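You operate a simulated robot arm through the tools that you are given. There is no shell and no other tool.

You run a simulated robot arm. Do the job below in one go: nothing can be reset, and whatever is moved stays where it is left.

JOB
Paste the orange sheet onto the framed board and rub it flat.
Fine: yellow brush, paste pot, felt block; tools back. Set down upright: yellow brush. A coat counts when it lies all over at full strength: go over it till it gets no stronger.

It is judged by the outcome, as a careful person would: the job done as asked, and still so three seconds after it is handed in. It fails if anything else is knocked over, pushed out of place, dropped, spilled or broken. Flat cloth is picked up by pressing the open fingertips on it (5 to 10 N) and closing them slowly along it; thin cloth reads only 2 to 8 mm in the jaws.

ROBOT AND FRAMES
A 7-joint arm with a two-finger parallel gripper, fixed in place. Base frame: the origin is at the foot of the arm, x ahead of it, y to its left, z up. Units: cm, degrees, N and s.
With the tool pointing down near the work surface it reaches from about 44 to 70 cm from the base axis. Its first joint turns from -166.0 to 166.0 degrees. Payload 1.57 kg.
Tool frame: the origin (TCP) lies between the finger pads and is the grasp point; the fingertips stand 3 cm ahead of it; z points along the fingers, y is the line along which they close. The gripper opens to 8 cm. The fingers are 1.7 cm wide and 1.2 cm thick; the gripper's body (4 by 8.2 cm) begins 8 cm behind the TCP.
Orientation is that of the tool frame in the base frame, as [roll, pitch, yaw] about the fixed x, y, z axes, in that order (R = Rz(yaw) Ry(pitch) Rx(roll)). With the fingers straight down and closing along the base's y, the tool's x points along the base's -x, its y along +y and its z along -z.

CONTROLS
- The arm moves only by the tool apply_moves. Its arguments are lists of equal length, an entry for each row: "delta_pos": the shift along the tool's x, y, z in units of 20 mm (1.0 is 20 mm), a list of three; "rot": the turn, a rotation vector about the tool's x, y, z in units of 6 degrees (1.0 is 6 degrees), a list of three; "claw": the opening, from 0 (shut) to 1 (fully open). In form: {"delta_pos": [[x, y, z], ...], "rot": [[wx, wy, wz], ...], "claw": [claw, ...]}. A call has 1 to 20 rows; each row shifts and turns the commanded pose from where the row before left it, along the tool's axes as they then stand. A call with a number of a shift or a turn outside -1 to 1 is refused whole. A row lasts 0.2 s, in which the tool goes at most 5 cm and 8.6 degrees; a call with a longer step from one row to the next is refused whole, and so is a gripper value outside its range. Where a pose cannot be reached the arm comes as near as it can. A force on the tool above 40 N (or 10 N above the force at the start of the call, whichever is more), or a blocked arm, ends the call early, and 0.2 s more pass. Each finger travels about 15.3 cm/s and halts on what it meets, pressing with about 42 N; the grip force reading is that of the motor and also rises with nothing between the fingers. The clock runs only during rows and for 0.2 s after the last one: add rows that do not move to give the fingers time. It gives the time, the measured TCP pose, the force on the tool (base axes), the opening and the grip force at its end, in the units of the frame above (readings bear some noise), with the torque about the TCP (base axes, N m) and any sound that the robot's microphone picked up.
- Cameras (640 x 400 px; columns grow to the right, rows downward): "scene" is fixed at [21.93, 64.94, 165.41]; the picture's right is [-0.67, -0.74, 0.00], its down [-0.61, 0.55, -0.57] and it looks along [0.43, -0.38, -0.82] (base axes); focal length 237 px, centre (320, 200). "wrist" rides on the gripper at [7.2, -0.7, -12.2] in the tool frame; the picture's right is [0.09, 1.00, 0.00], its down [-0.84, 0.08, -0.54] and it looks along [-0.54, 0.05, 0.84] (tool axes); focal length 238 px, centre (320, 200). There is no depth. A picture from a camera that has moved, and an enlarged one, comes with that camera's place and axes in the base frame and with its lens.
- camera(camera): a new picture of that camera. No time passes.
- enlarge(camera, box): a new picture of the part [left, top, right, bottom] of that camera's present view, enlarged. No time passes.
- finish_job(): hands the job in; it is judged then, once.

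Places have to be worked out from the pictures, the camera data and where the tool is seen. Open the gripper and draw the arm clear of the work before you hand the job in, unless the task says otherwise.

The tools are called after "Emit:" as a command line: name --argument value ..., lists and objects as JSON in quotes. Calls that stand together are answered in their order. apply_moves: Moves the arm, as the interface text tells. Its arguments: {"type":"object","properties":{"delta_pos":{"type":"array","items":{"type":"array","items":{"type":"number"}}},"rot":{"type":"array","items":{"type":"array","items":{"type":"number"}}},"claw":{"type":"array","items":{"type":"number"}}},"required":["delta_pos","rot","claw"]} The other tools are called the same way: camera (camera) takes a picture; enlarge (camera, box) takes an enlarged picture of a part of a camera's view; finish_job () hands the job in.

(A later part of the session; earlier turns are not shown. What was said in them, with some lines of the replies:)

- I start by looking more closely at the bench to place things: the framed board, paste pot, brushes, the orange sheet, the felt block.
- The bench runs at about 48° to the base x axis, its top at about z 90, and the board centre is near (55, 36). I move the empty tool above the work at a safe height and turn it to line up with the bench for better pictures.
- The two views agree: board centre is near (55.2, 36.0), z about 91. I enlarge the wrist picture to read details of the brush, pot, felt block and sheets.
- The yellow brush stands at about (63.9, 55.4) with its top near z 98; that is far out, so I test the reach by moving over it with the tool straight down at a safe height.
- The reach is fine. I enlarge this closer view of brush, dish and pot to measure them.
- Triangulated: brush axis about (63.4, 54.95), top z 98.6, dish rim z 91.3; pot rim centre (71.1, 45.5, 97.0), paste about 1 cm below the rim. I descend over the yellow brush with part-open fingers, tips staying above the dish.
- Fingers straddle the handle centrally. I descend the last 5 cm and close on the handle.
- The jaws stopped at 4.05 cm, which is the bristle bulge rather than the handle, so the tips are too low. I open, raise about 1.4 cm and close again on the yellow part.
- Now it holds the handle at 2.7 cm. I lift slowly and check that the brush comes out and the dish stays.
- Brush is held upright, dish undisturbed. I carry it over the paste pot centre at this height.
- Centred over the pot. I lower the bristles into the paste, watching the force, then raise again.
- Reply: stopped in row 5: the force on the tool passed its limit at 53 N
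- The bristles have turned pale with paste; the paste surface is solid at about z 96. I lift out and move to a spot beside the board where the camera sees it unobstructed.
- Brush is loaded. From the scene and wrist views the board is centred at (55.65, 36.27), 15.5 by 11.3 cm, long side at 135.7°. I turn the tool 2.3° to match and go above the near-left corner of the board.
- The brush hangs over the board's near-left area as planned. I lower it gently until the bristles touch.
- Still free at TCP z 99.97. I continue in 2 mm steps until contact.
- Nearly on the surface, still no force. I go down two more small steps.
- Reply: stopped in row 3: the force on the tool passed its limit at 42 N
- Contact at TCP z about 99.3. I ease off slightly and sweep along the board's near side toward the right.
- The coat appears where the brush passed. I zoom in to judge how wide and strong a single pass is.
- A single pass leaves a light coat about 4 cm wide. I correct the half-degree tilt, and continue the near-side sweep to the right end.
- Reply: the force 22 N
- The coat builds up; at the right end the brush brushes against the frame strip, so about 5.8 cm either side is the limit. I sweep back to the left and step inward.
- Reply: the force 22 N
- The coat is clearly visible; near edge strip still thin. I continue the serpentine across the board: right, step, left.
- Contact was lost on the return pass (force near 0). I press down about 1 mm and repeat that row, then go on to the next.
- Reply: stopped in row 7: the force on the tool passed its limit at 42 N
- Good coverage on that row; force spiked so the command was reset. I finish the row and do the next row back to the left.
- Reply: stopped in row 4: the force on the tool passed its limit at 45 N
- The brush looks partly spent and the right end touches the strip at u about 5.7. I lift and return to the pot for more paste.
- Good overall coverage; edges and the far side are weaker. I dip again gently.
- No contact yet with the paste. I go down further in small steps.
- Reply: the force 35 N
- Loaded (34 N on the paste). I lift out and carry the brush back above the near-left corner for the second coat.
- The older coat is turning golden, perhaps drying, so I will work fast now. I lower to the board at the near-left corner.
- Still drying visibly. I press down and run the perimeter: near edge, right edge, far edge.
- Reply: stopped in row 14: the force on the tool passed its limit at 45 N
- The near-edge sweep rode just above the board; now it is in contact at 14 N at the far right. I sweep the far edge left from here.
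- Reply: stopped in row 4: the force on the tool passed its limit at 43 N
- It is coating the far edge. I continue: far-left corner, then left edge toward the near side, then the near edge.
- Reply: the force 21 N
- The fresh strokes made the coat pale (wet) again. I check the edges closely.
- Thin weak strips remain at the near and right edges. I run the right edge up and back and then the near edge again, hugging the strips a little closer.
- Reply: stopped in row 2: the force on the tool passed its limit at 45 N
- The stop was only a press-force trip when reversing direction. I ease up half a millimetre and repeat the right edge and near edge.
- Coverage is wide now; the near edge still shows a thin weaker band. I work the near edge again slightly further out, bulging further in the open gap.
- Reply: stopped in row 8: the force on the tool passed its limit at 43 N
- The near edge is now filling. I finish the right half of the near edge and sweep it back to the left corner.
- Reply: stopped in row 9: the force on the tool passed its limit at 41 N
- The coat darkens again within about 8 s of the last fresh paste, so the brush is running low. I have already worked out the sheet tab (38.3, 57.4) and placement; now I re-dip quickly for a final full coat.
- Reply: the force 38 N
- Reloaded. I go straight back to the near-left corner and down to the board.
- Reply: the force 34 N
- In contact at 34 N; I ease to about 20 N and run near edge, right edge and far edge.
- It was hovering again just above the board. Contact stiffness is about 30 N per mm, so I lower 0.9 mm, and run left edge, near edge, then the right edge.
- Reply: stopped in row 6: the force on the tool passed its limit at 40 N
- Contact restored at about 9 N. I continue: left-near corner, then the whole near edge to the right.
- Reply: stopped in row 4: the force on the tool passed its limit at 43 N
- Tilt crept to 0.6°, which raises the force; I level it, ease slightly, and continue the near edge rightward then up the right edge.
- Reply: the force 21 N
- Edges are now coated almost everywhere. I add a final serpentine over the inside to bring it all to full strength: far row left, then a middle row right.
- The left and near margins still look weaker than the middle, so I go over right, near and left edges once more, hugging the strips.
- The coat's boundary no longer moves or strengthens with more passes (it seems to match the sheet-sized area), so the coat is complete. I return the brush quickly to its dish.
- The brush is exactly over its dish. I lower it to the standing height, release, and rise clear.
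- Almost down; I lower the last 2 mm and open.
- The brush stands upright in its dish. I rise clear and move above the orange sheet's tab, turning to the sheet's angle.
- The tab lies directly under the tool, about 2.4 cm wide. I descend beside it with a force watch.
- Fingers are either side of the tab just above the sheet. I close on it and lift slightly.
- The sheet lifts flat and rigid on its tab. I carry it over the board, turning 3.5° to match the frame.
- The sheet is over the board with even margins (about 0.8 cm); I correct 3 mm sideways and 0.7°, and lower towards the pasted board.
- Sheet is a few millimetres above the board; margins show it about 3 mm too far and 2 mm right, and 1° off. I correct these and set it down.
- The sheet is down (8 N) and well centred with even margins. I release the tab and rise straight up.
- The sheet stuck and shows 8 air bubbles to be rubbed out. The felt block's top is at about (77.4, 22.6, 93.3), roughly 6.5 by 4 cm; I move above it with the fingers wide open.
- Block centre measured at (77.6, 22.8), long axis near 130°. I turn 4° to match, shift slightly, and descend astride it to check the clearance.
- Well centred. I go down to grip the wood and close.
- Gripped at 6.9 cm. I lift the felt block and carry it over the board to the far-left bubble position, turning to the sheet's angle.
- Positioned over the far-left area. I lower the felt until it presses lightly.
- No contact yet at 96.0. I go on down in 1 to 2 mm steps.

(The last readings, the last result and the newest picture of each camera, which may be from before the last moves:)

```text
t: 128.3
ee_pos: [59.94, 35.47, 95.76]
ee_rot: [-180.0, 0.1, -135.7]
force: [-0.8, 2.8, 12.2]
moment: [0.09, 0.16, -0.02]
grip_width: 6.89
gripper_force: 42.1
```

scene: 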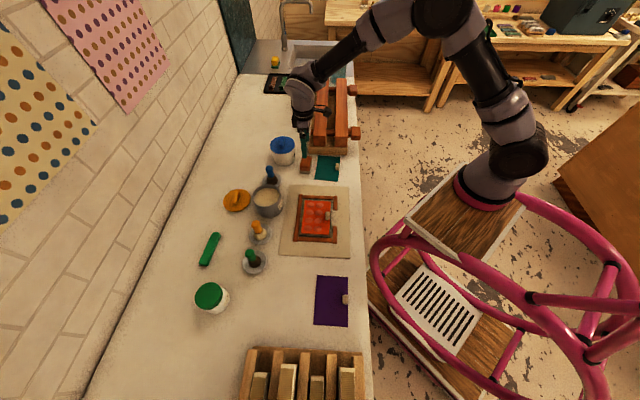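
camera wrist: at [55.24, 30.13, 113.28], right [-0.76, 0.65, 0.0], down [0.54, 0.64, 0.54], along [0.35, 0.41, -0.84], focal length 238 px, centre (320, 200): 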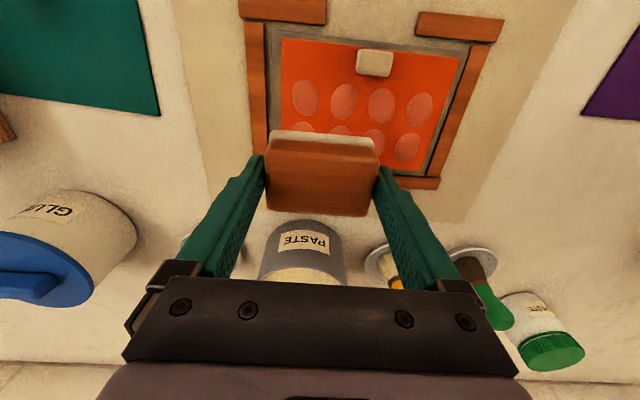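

Contact at 12 N. I rub along the far row of bubbles to the right.

Emit:
apply_moves --delta_pos '[[0, 0.3, 0.01], [0, 0.5, 0], [0, 0.5, 0], [0, 0.5, 0], [0, 0.5, 0], [0, 0.5, 0], [0, 0.5, 0], [0, 0, 0]]' --rot '[[0, 0, 0], [0, 0, 0], [0, 0, 0], [0, 0, 0], [0, 0, 0], [0, 0, 0], [0, 0, 0], [0, 0, 0]]' --claw '[0.6, 0.6, 0.6, 0.6, 0.6, 0.6, 0.6, 0.6]'

Emit:
enlarge --camera "scene" --box '[280, 170, 360, 260]'

Emit:
enlarge --camera "wrist" --box '[100, 0, 500, 240]'

```text
t: 130.1
ee_pos: [55.25, 40.23, 95.72]
ee_rot: [179.9, 0.1, -135.6]
force: [5.7, -5.1, 29.6]
moment: [-0.46, -0.25, 0.07]
grip_width: 6.88
gripper_force: 41.7
```

```text
4.44 times, centred on (320, 215) of scene
camera zoom: at [21.93, 64.94, 165.41], right [-0.67, -0.74, 0.0], down [-0.61, 0.55, -0.57], along [0.43, -0.38, -0.82], focal length 1052 px, centre (320, 133)
```

zoom: 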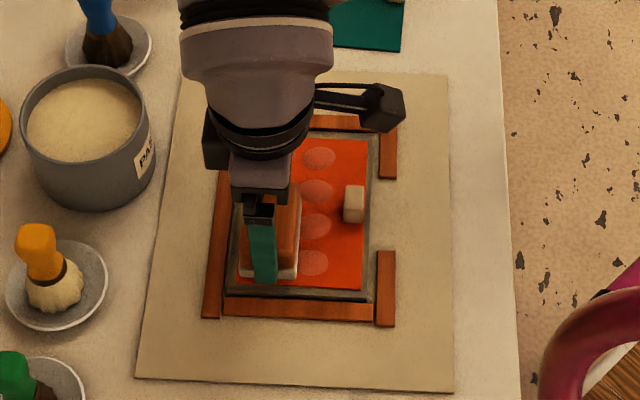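

```text
1.60 times, centred on (300, 120) of wrist
camera zoom: at [50.5, 34.74, 107.9], right [-0.76, 0.65, 0.0], down [0.54, 0.64, 0.54], along [0.35, 0.41, -0.84], focal length 381 px, centre (352, 328)
```

zoom: 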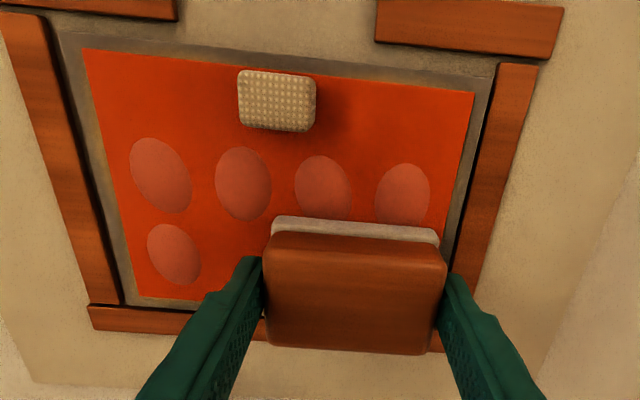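

Three of the far row are under or past the block; the far-left bubble remains. I ease the force slightly and sweep back farther left.

Emit:
apply_moves --delta_pos '[[0, 0.2, -0.02], [0, -0.5, 0], [0, -0.5, 0], [0, -0.5, 0], [0, -0.5, 0], [0, -0.5, 0], [0, -0.5, 0], [0, -0.5, 0], [0, -0.5, 0], [0, 0, 0]]' --rot '[[0, 0, 0], [0, 0, 0], [0, 0, 0], [0, 0, 0], [0, 0, 0], [0, 0, 0], [0, 0, 0], [0, 0, 0], [0, 0, 0], [0, 0, 0]]' --claw '[0.6, 0.6, 0.6, 0.6, 0.6, 0.6, 0.6, 0.6, 0.6, 0.6]'

Emit:
enlarge --camera "scene" --box '[280, 170, 360, 260]'

Emit:
enlarge --camera "wrist" --box '[200, 0, 600, 240]'

```text
t: 132.3
ee_pos: [60.48, 34.73, 95.61]
ee_rot: [180.0, -0.1, -135.7]
force: [-1.6, 0.0, 7.3]
moment: [0.13, 0.18, 0.0]
grip_width: 6.91
gripper_force: 41.9
```

```text
4.44 times, centred on (320, 215) of scene
camera zoom: at [21.93, 64.94, 165.41], right [-0.67, -0.74, 0.0], down [-0.61, 0.55, -0.57], along [0.43, -0.38, -0.82], focal length 1052 px, centre (320, 133)
```

zoom: 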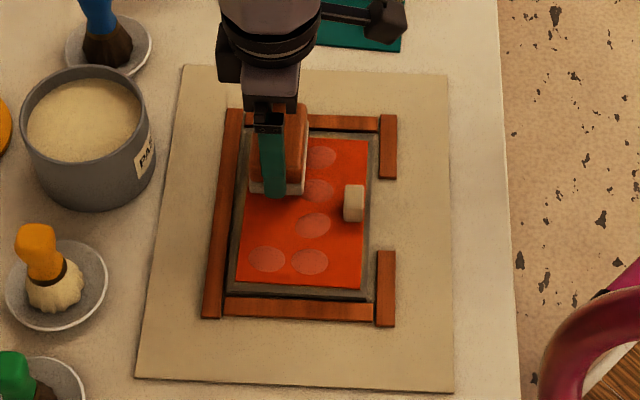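

```text
1.60 times, centred on (400, 120) of wrist
camera zoom: at [55.87, 29.27, 107.95], right [-0.76, 0.65, 0.0], down [0.54, 0.64, 0.54], along [0.35, 0.41, -0.84], focal length 381 px, centre (192, 328)
```

zoom: 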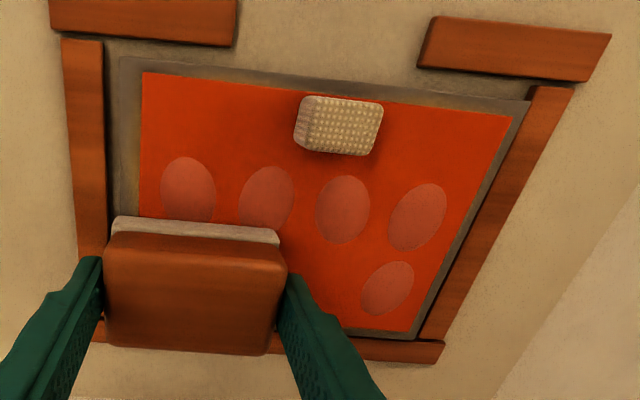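

The two middle far bubbles are gone. I sweep right again, farther, to take the far-right one.

Emit:
apply_moves --delta_pos '[[0, 0.5, 0.01], [0, 0.5, 0], [0, 0.5, 0], [0, 0.5, 0], [0, 0.5, 0], [0, 0.5, 0], [0, 0.5, 0], [0, 0.5, 0], [0, 0.5, 0], [0, -0.5, 0], [0, 0.45, 0], [0, -0.5, 0], [0, -0.5, 0], [0, -0.5, 0], [0, 0, 0]]' --rot '[[0, 0, 0], [0, 0, 0], [0, 0, 0], [0, 0, 0], [0, 0, 0], [0, 0, 0], [0, 0, 0], [0, 0, 0], [0, 0, 0], [0, 0, 0], [0, 0, 0], [0, 0, 0], [0, 0, 0], [0, 0, 0], [0, 0, 0]]' --claw '[0.6, 0.6, 0.6, 0.6, 0.6, 0.6, 0.6, 0.6, 0.6, 0.6, 0.6, 0.6, 0.6, 0.6, 0.6]'

Emit:
enlarge --camera "scene" --box '[280, 170, 360, 260]'

Emit:
enlarge --camera "wrist" --box '[120, 0, 520, 240]'

```text
t: 135.5
ee_pos: [56.39, 39.02, 95.63]
ee_rot: [-180.0, 0.0, -135.6]
force: [-3.8, 6.1, 19.4]
moment: [0.17, 0.22, -0.03]
grip_width: 6.9
gripper_force: 41.5
```

```text
4.44 times, centred on (320, 215) of scene
camera zoom: at [21.93, 64.94, 165.41], right [-0.67, -0.74, 0.0], down [-0.61, 0.55, -0.57], along [0.43, -0.38, -0.82], focal length 1052 px, centre (320, 133)
```

zoom: 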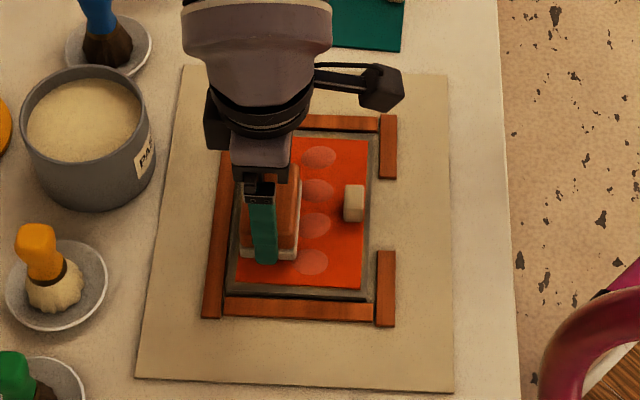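

```text
1.60 times, centred on (320, 120) of wrist
camera zoom: at [51.77, 33.61, 107.88], right [-0.76, 0.65, 0.0], down [0.54, 0.64, 0.54], along [0.35, 0.41, -0.84], focal length 381 px, centre (320, 328)
```

zoom: 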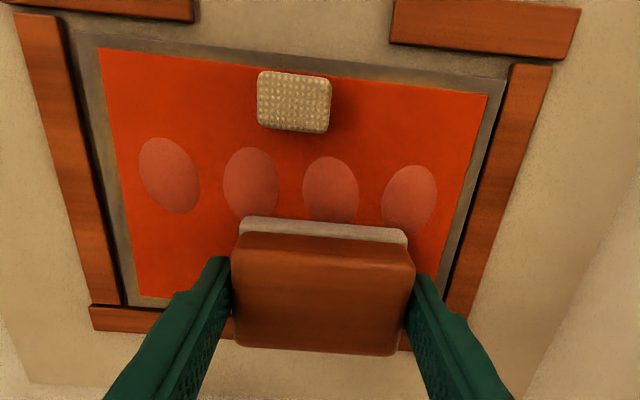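

The far row is flat. I move to the near row (keeping clear of the tab) and rub right, then fully left.

Emit:
apply_moves --delta_pos '[[0.45, 0, 0], [0.45, 0, 0], [0.45, 0, 0], [0, 0.5, 0], [0, 0.5, 0], [0, 0.5, 0], [0, -0.5, 0], [0, -0.5, 0], [0, -0.5, 0], [0, -0.5, 0], [0, -0.5, 0], [0, -0.5, 0], [0, -0.5, 0], [0, -0.5, 0], [0, -0.5, 0], [0, 0.5, 0], [0, 0.5, 0], [0, 0, 0]]' --rot '[[0, 0, 0], [0, 0, 0], [0, 0, 0], [0, 0, 0], [0, 0, 0], [0, 0, 0], [0, 0, 0], [0, 0, 0], [0, 0, 0], [0, 0, 0], [0, 0, 0], [0, 0, 0], [0, 0, 0], [0, 0, 0], [0, 0, 0], [0, 0, 0], [0, 0, 0], [0, 0, 0]]' --claw '[0.6, 0.6, 0.6, 0.6, 0.6, 0.6, 0.6, 0.6, 0.6, 0.6, 0.6, 0.6, 0.6, 0.6, 0.6, 0.6, 0.6, 0.6]'

Emit:
enlarge --camera "scene" --box '[280, 170, 360, 260]'

Emit:
enlarge --camera "wrist" --box '[180, 0, 580, 240]'

```text
t: 139.3
ee_pos: [57.31, 34.41, 95.65]
ee_rot: [-180.0, 0.0, -135.6]
force: [1.0, -0.7, 5.0]
moment: [0.04, 0.03, 0.01]
grip_width: 6.85
gripper_force: 42.3
```

```text
4.44 times, centred on (320, 215) of scene
camera zoom: at [21.93, 64.94, 165.41], right [-0.67, -0.74, 0.0], down [-0.61, 0.55, -0.57], along [0.43, -0.38, -0.82], focal length 1052 px, centre (320, 133)
```

zoom: 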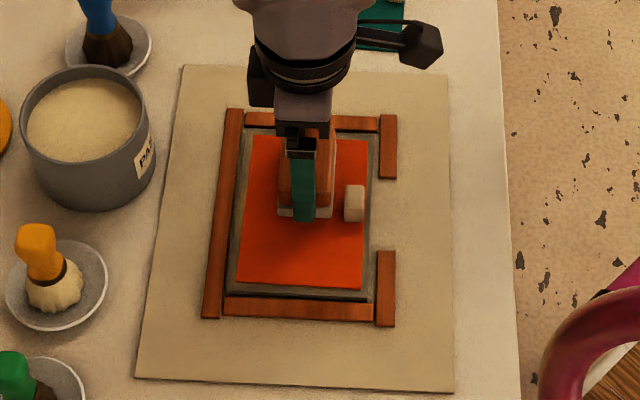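

```text
1.60 times, centred on (380, 120) of wrist
camera zoom: at [52.65, 28.96, 107.88], right [-0.76, 0.65, 0.0], down [0.54, 0.64, 0.54], along [0.35, 0.41, -0.84], focal length 381 px, centre (224, 328)
```

zoom: 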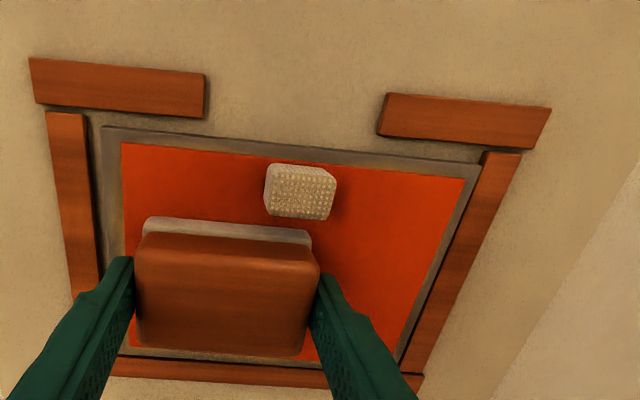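

All visible bubbles are gone. I do a short extra rub over the left near area, then lift to inspect the whole sheet.

Emit:
apply_moves --delta_pos '[[0, -0.5, 0.02], [0, -0.5, 0], [0, 0.5, 0], [0, 0.5, 0], [0, 0.5, 0], [0, 0.5, 0], [0, -0.1, -0.2], [0, 0, -0.8], [0, 0, -0.8], [-1, -0.5, -0.4], [-1, -1, 0], [-1, -1, 0], [0, -1, 0], [0, -1, 0], [0, 0, 0]]' --rot '[[0, 0, 0], [0, 0, 0], [0, 0, 0], [0, 0, 0], [0, 0, 0], [0, 0, 0], [0, 0, 0], [0, 0, 0], [0, 0, 0], [0, 0, 0], [0, 0, 0], [0, 0, 0], [0, 0, 0], [0, 0, 0], [0, 0, 0]]' --claw '[0.6, 0.6, 0.6, 0.6, 0.6, 0.6, 0.6, 0.6, 0.6, 0.6, 0.6, 0.6, 0.6, 0.6, 0.6]'

Emit:
enlarge --camera "scene" --box '[280, 170, 360, 260]'

Emit:
camera --camera "wrist"

```text
t: 142.5
ee_pos: [66.8, 33.32, 100.01]
ee_rot: [179.9, -0.1, -135.6]
force: [-0.7, 0.1, -1.3]
moment: [0.03, 0.0, 0.01]
grip_width: 6.9
gripper_force: 42.0
```

```text
4.44 times, centred on (320, 215) of scene
camera zoom: at [21.93, 64.94, 165.41], right [-0.67, -0.74, 0.0], down [-0.61, 0.55, -0.57], along [0.43, -0.38, -0.82], focal length 1052 px, centre (320, 133)
```

zoom: 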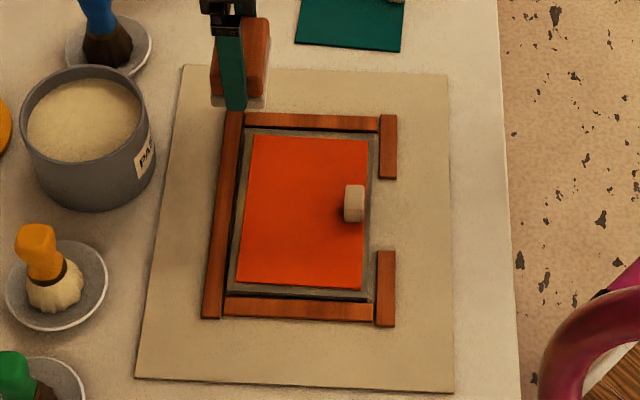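

```text
taken
camera wrist: at [62.09, 27.8, 112.23], right [-0.76, 0.65, 0.0], down [0.54, 0.64, 0.54], along [0.35, 0.41, -0.84], focal length 238 px, centre (320, 200)
```

wrist: 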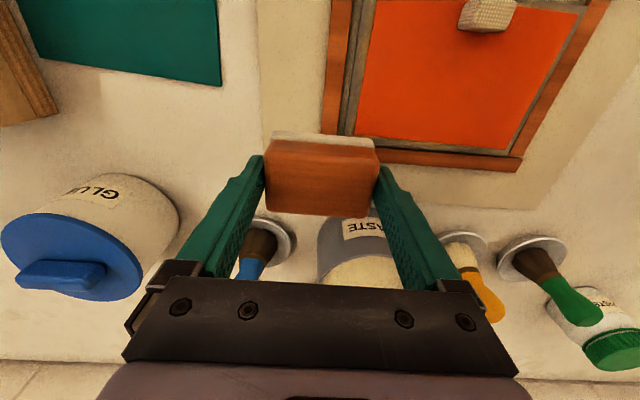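

The sheet lies flat inside the frame with no bubbles. I return the felt block to its original place and angle.

Emit:
apply_moves --delta_pos '[[-0.01, -0.94, 0], [-0.01, -0.94, 0], [-0.01, -0.94, 0], [-0.01, -0.94, 0], [-0.01, -0.94, 0], [-0.01, -0.94, 0], [-0.01, -0.94, 0], [-0.01, -0.94, 0], [0, 0, 0], [0, 0, 1], [0, 0, 0.8], [0, 0, 0]]' --rot '[[0, 0, 0], [0, 0, 0], [0, 0, 0], [0, 0, 0], [0, 0, 0], [0, 0, 0], [0, 0, 0], [0, 0, 0], [0, 0, 0.78], [0, 0, 0], [0, 0, 0], [0, 0, 0]]' --claw '[0.6, 0.6, 0.6, 0.6, 0.6, 0.6, 0.6, 0.6, 0.6, 0.6, 0.6, 0.6]'

Emit:
camera --camera "wrist"

```text
t: 145.1
ee_pos: [77.28, 22.78, 96.19]
ee_rot: [-180.0, -0.1, -140.3]
force: [0.3, -0.1, -0.4]
moment: [-0.01, -0.01, 0.04]
grip_width: 6.88
gripper_force: 42.2
```

```text
taken
camera wrist: at [72.18, 17.73, 108.6], right [-0.71, 0.71, 0.0], down [0.6, 0.59, 0.54], along [0.38, 0.38, -0.84], focal length 238 px, centre (320, 200)
```

wrist: 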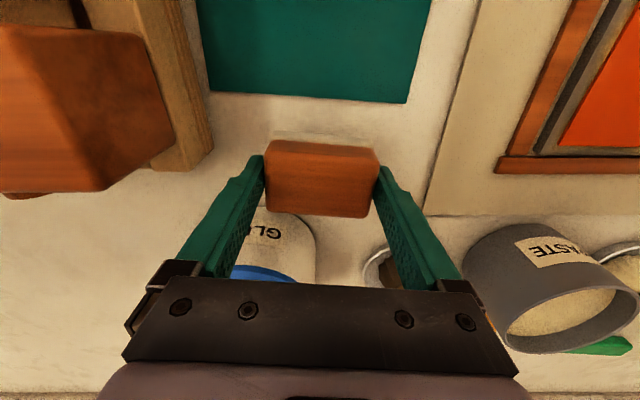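

In position. I lower the last 1.8 cm onto the bench.

Emit:
apply_moves --delta_pos '[[-0.05, 0, 0.5], [0, 0, 0.3], [0, 0, 0.08], [0, 0, 0.04], [0, 0, 0]]' --rot '[[0, 0, 0], [0, 0, 0], [0, 0, 0], [0, 0, 0], [0, 0, 0]]' --claw '[0.6, 0.6, 0.6, 0.6, 0.6]'

```text
t: 146.3
ee_pos: [77.38, 22.64, 94.31]
ee_rot: [-179.9, -0.1, -140.3]
force: [-0.1, -0.1, -0.5]
moment: [0.0, 0.01, 0.03]
grip_width: 6.86
gripper_force: 42.2
```

At pick-up height with no force yet; I nudge down 1 mm, then open and rise.

Emit:
apply_moves --delta_pos '[[0, 0, 0.04], [0, 0, 0.02], [0, 0, 0], [0, 0, 0], [0, 0, 0], [0, 0, -0.5], [0, 0, -1], [0, 0, -1], [0, 0, -1], [0, 0, -1], [0, 0, 0]]' --rot '[[0, 0, 0], [0, 0, 0], [0, 0, 0], [0, 0, 0], [0, 0, 0], [0, 0, 0], [0, 0, 0], [0, 0, 0], [0, 0, 0], [0, 0, 0], [0, 0, 0]]' --claw '[0.6, 0.6, 0.6, 0.9, 1, 1, 1, 1, 1, 1, 1]'

Emit:
camera --camera "wrist"

Emit:
camera --camera "scene"

```text
t: 148.7
ee_pos: [77.37, 22.68, 103.22]
ee_rot: [-180.0, -0.1, -140.2]
force: [-0.9, -0.3, 0.2]
moment: [-0.01, 0.0, -0.01]
grip_width: 7.99
gripper_force: 0.1
```

```text
taken
camera wrist: at [72.35, 17.63, 115.59], right [-0.71, 0.71, 0.0], down [0.59, 0.59, 0.54], along [0.38, 0.38, -0.84], focal length 238 px, centre (320, 200)
```

wrist: 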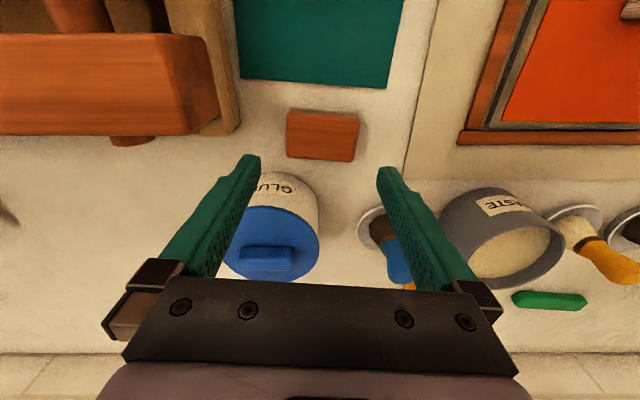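

```text
taken
```

scene: 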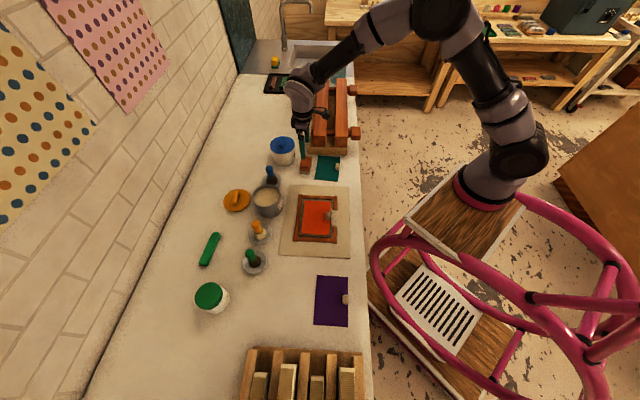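

The block is back in place. I raise the arm well above everything and draw it back, then inspect before handing in.

Emit:
apply_moves --delta_pos '[[0, 0, -1], [0, 0, -1], [0, 0, -1], [0, 0, -1], [0, 0, -1], [0, 0, -1], [0, 0, -1], [0, 0, -1], [0, 0, -1], [0, 0, -1], [1, 0, -0.3], [1, 0, -0.3], [1, 0, -0.3], [1, 0, 0], [1, 0, 0], [1, 0, 0], [1, 0, 0], [1, 0, 0], [0, 0, 0]]' --rot '[[0, 0, 0], [0, 0, 0], [0, 0, 0], [0, 0, 0], [0, 0, 0], [0, 0, 0], [0, 0, 0], [0, 0, 0], [0, 0, 0], [0, 0, 0], [0, 0, 0], [0, 0, 0], [0, 0, 0], [0, 0, 0], [0, 0, 0], [0, 0, 0], [0, 0, 0], [0, 0, 0], [0, 0, 0]]' --claw '[1, 1, 1, 1, 1, 1, 1, 1, 1, 1, 1, 1, 1, 1, 1, 1, 1, 1, 1]'

Emit:
enlarge --camera "scene" --box '[180, 120, 380, 245]'

Emit:
enlarge --camera "scene" --box '[290, 185, 350, 250]'

Emit:
camera --camera "wrist"

```text
t: 152.7
ee_pos: [64.83, 12.51, 125.12]
ee_rot: [-180.0, -0.1, -140.4]
force: [0.5, 0.9, 1.5]
moment: [0.01, 0.03, 0.0]
grip_width: 7.98
gripper_force: 0.1
```

```text
3.20 times, centred on (280, 182) of scene
camera zoom: at [21.93, 64.94, 165.41], right [-0.67, -0.74, 0.0], down [-0.61, 0.55, -0.57], along [0.43, -0.38, -0.82], focal length 758 px, centre (448, 256)
```

zoom: 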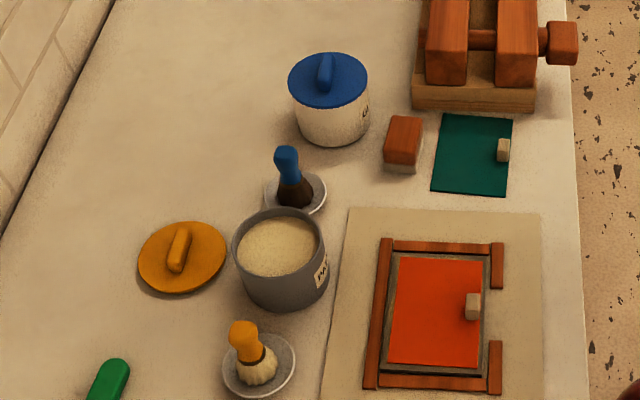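

```text
6.15 times, centred on (320, 218) of scene
camera zoom: at [21.93, 64.94, 165.41], right [-0.67, -0.74, 0.0], down [-0.61, 0.55, -0.57], along [0.43, -0.38, -0.82], focal length 1457 px, centre (320, 92)
```

zoom: 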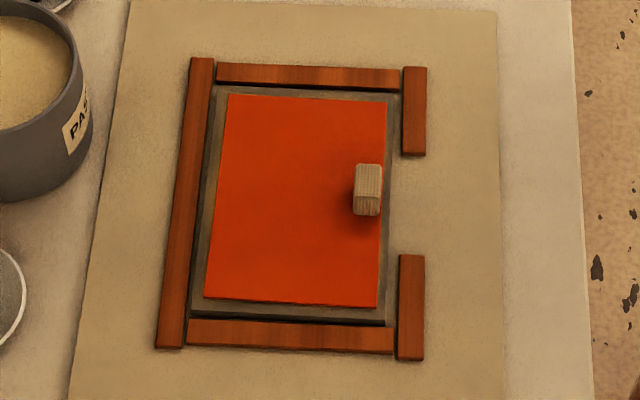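

```text
taken
camera wrist: at [59.78, 7.46, 137.31], right [-0.71, 0.71, 0.0], down [0.59, 0.59, 0.54], along [0.38, 0.38, -0.84], focal length 238 px, centre (320, 200)
```

wrist: 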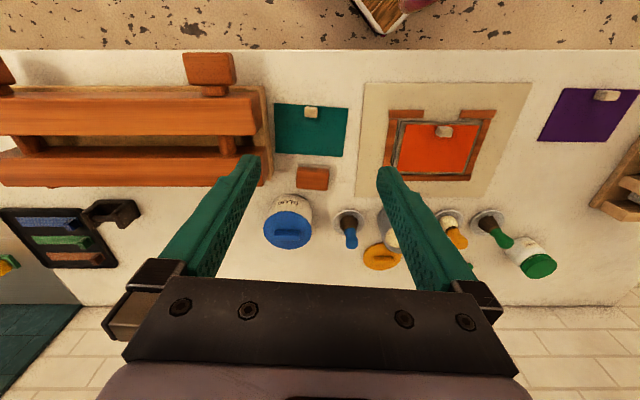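

The brush stands upright in its dish. The pot and other items are where they were, and the felt block is back in its place. The orange sheet lies flat and bubble-free inside the frame, and the arm is clear with the gripper open, so I hand the job in.

Emit:
finish_job

```text
The job is handed in.
```

The orange sheet is pasted inside the frame and rubbed flat, and I've handed the job in. All eight air bubbles that showed after laying it are gone.

- **Coat:** I brushed the board with three loads of paste, until further passes made no visible difference. A margin of about 0.5 to 1 cm along the board's edges stayed weaker than the middle. The sheet is smaller than the board and covers the coated part.
- **Drying:** The coat had turned from pale to golden, which looked like drying, before the sheet went down. The sheet still stuck and lay flat.
- **Rubbing:** I kept the felt block clear of the sheet's tab, so the strip along that edge was not rubbed. No bubbles showed there.
- **Tools:** The yellow brush stands upright in its dish and the felt block is back where it was. I never moved the paste pot, and I left its lid off as I found it.

Nothing was knocked over or pushed out of place in the final pictures. The gripper is open and the arm is clear of the bench.
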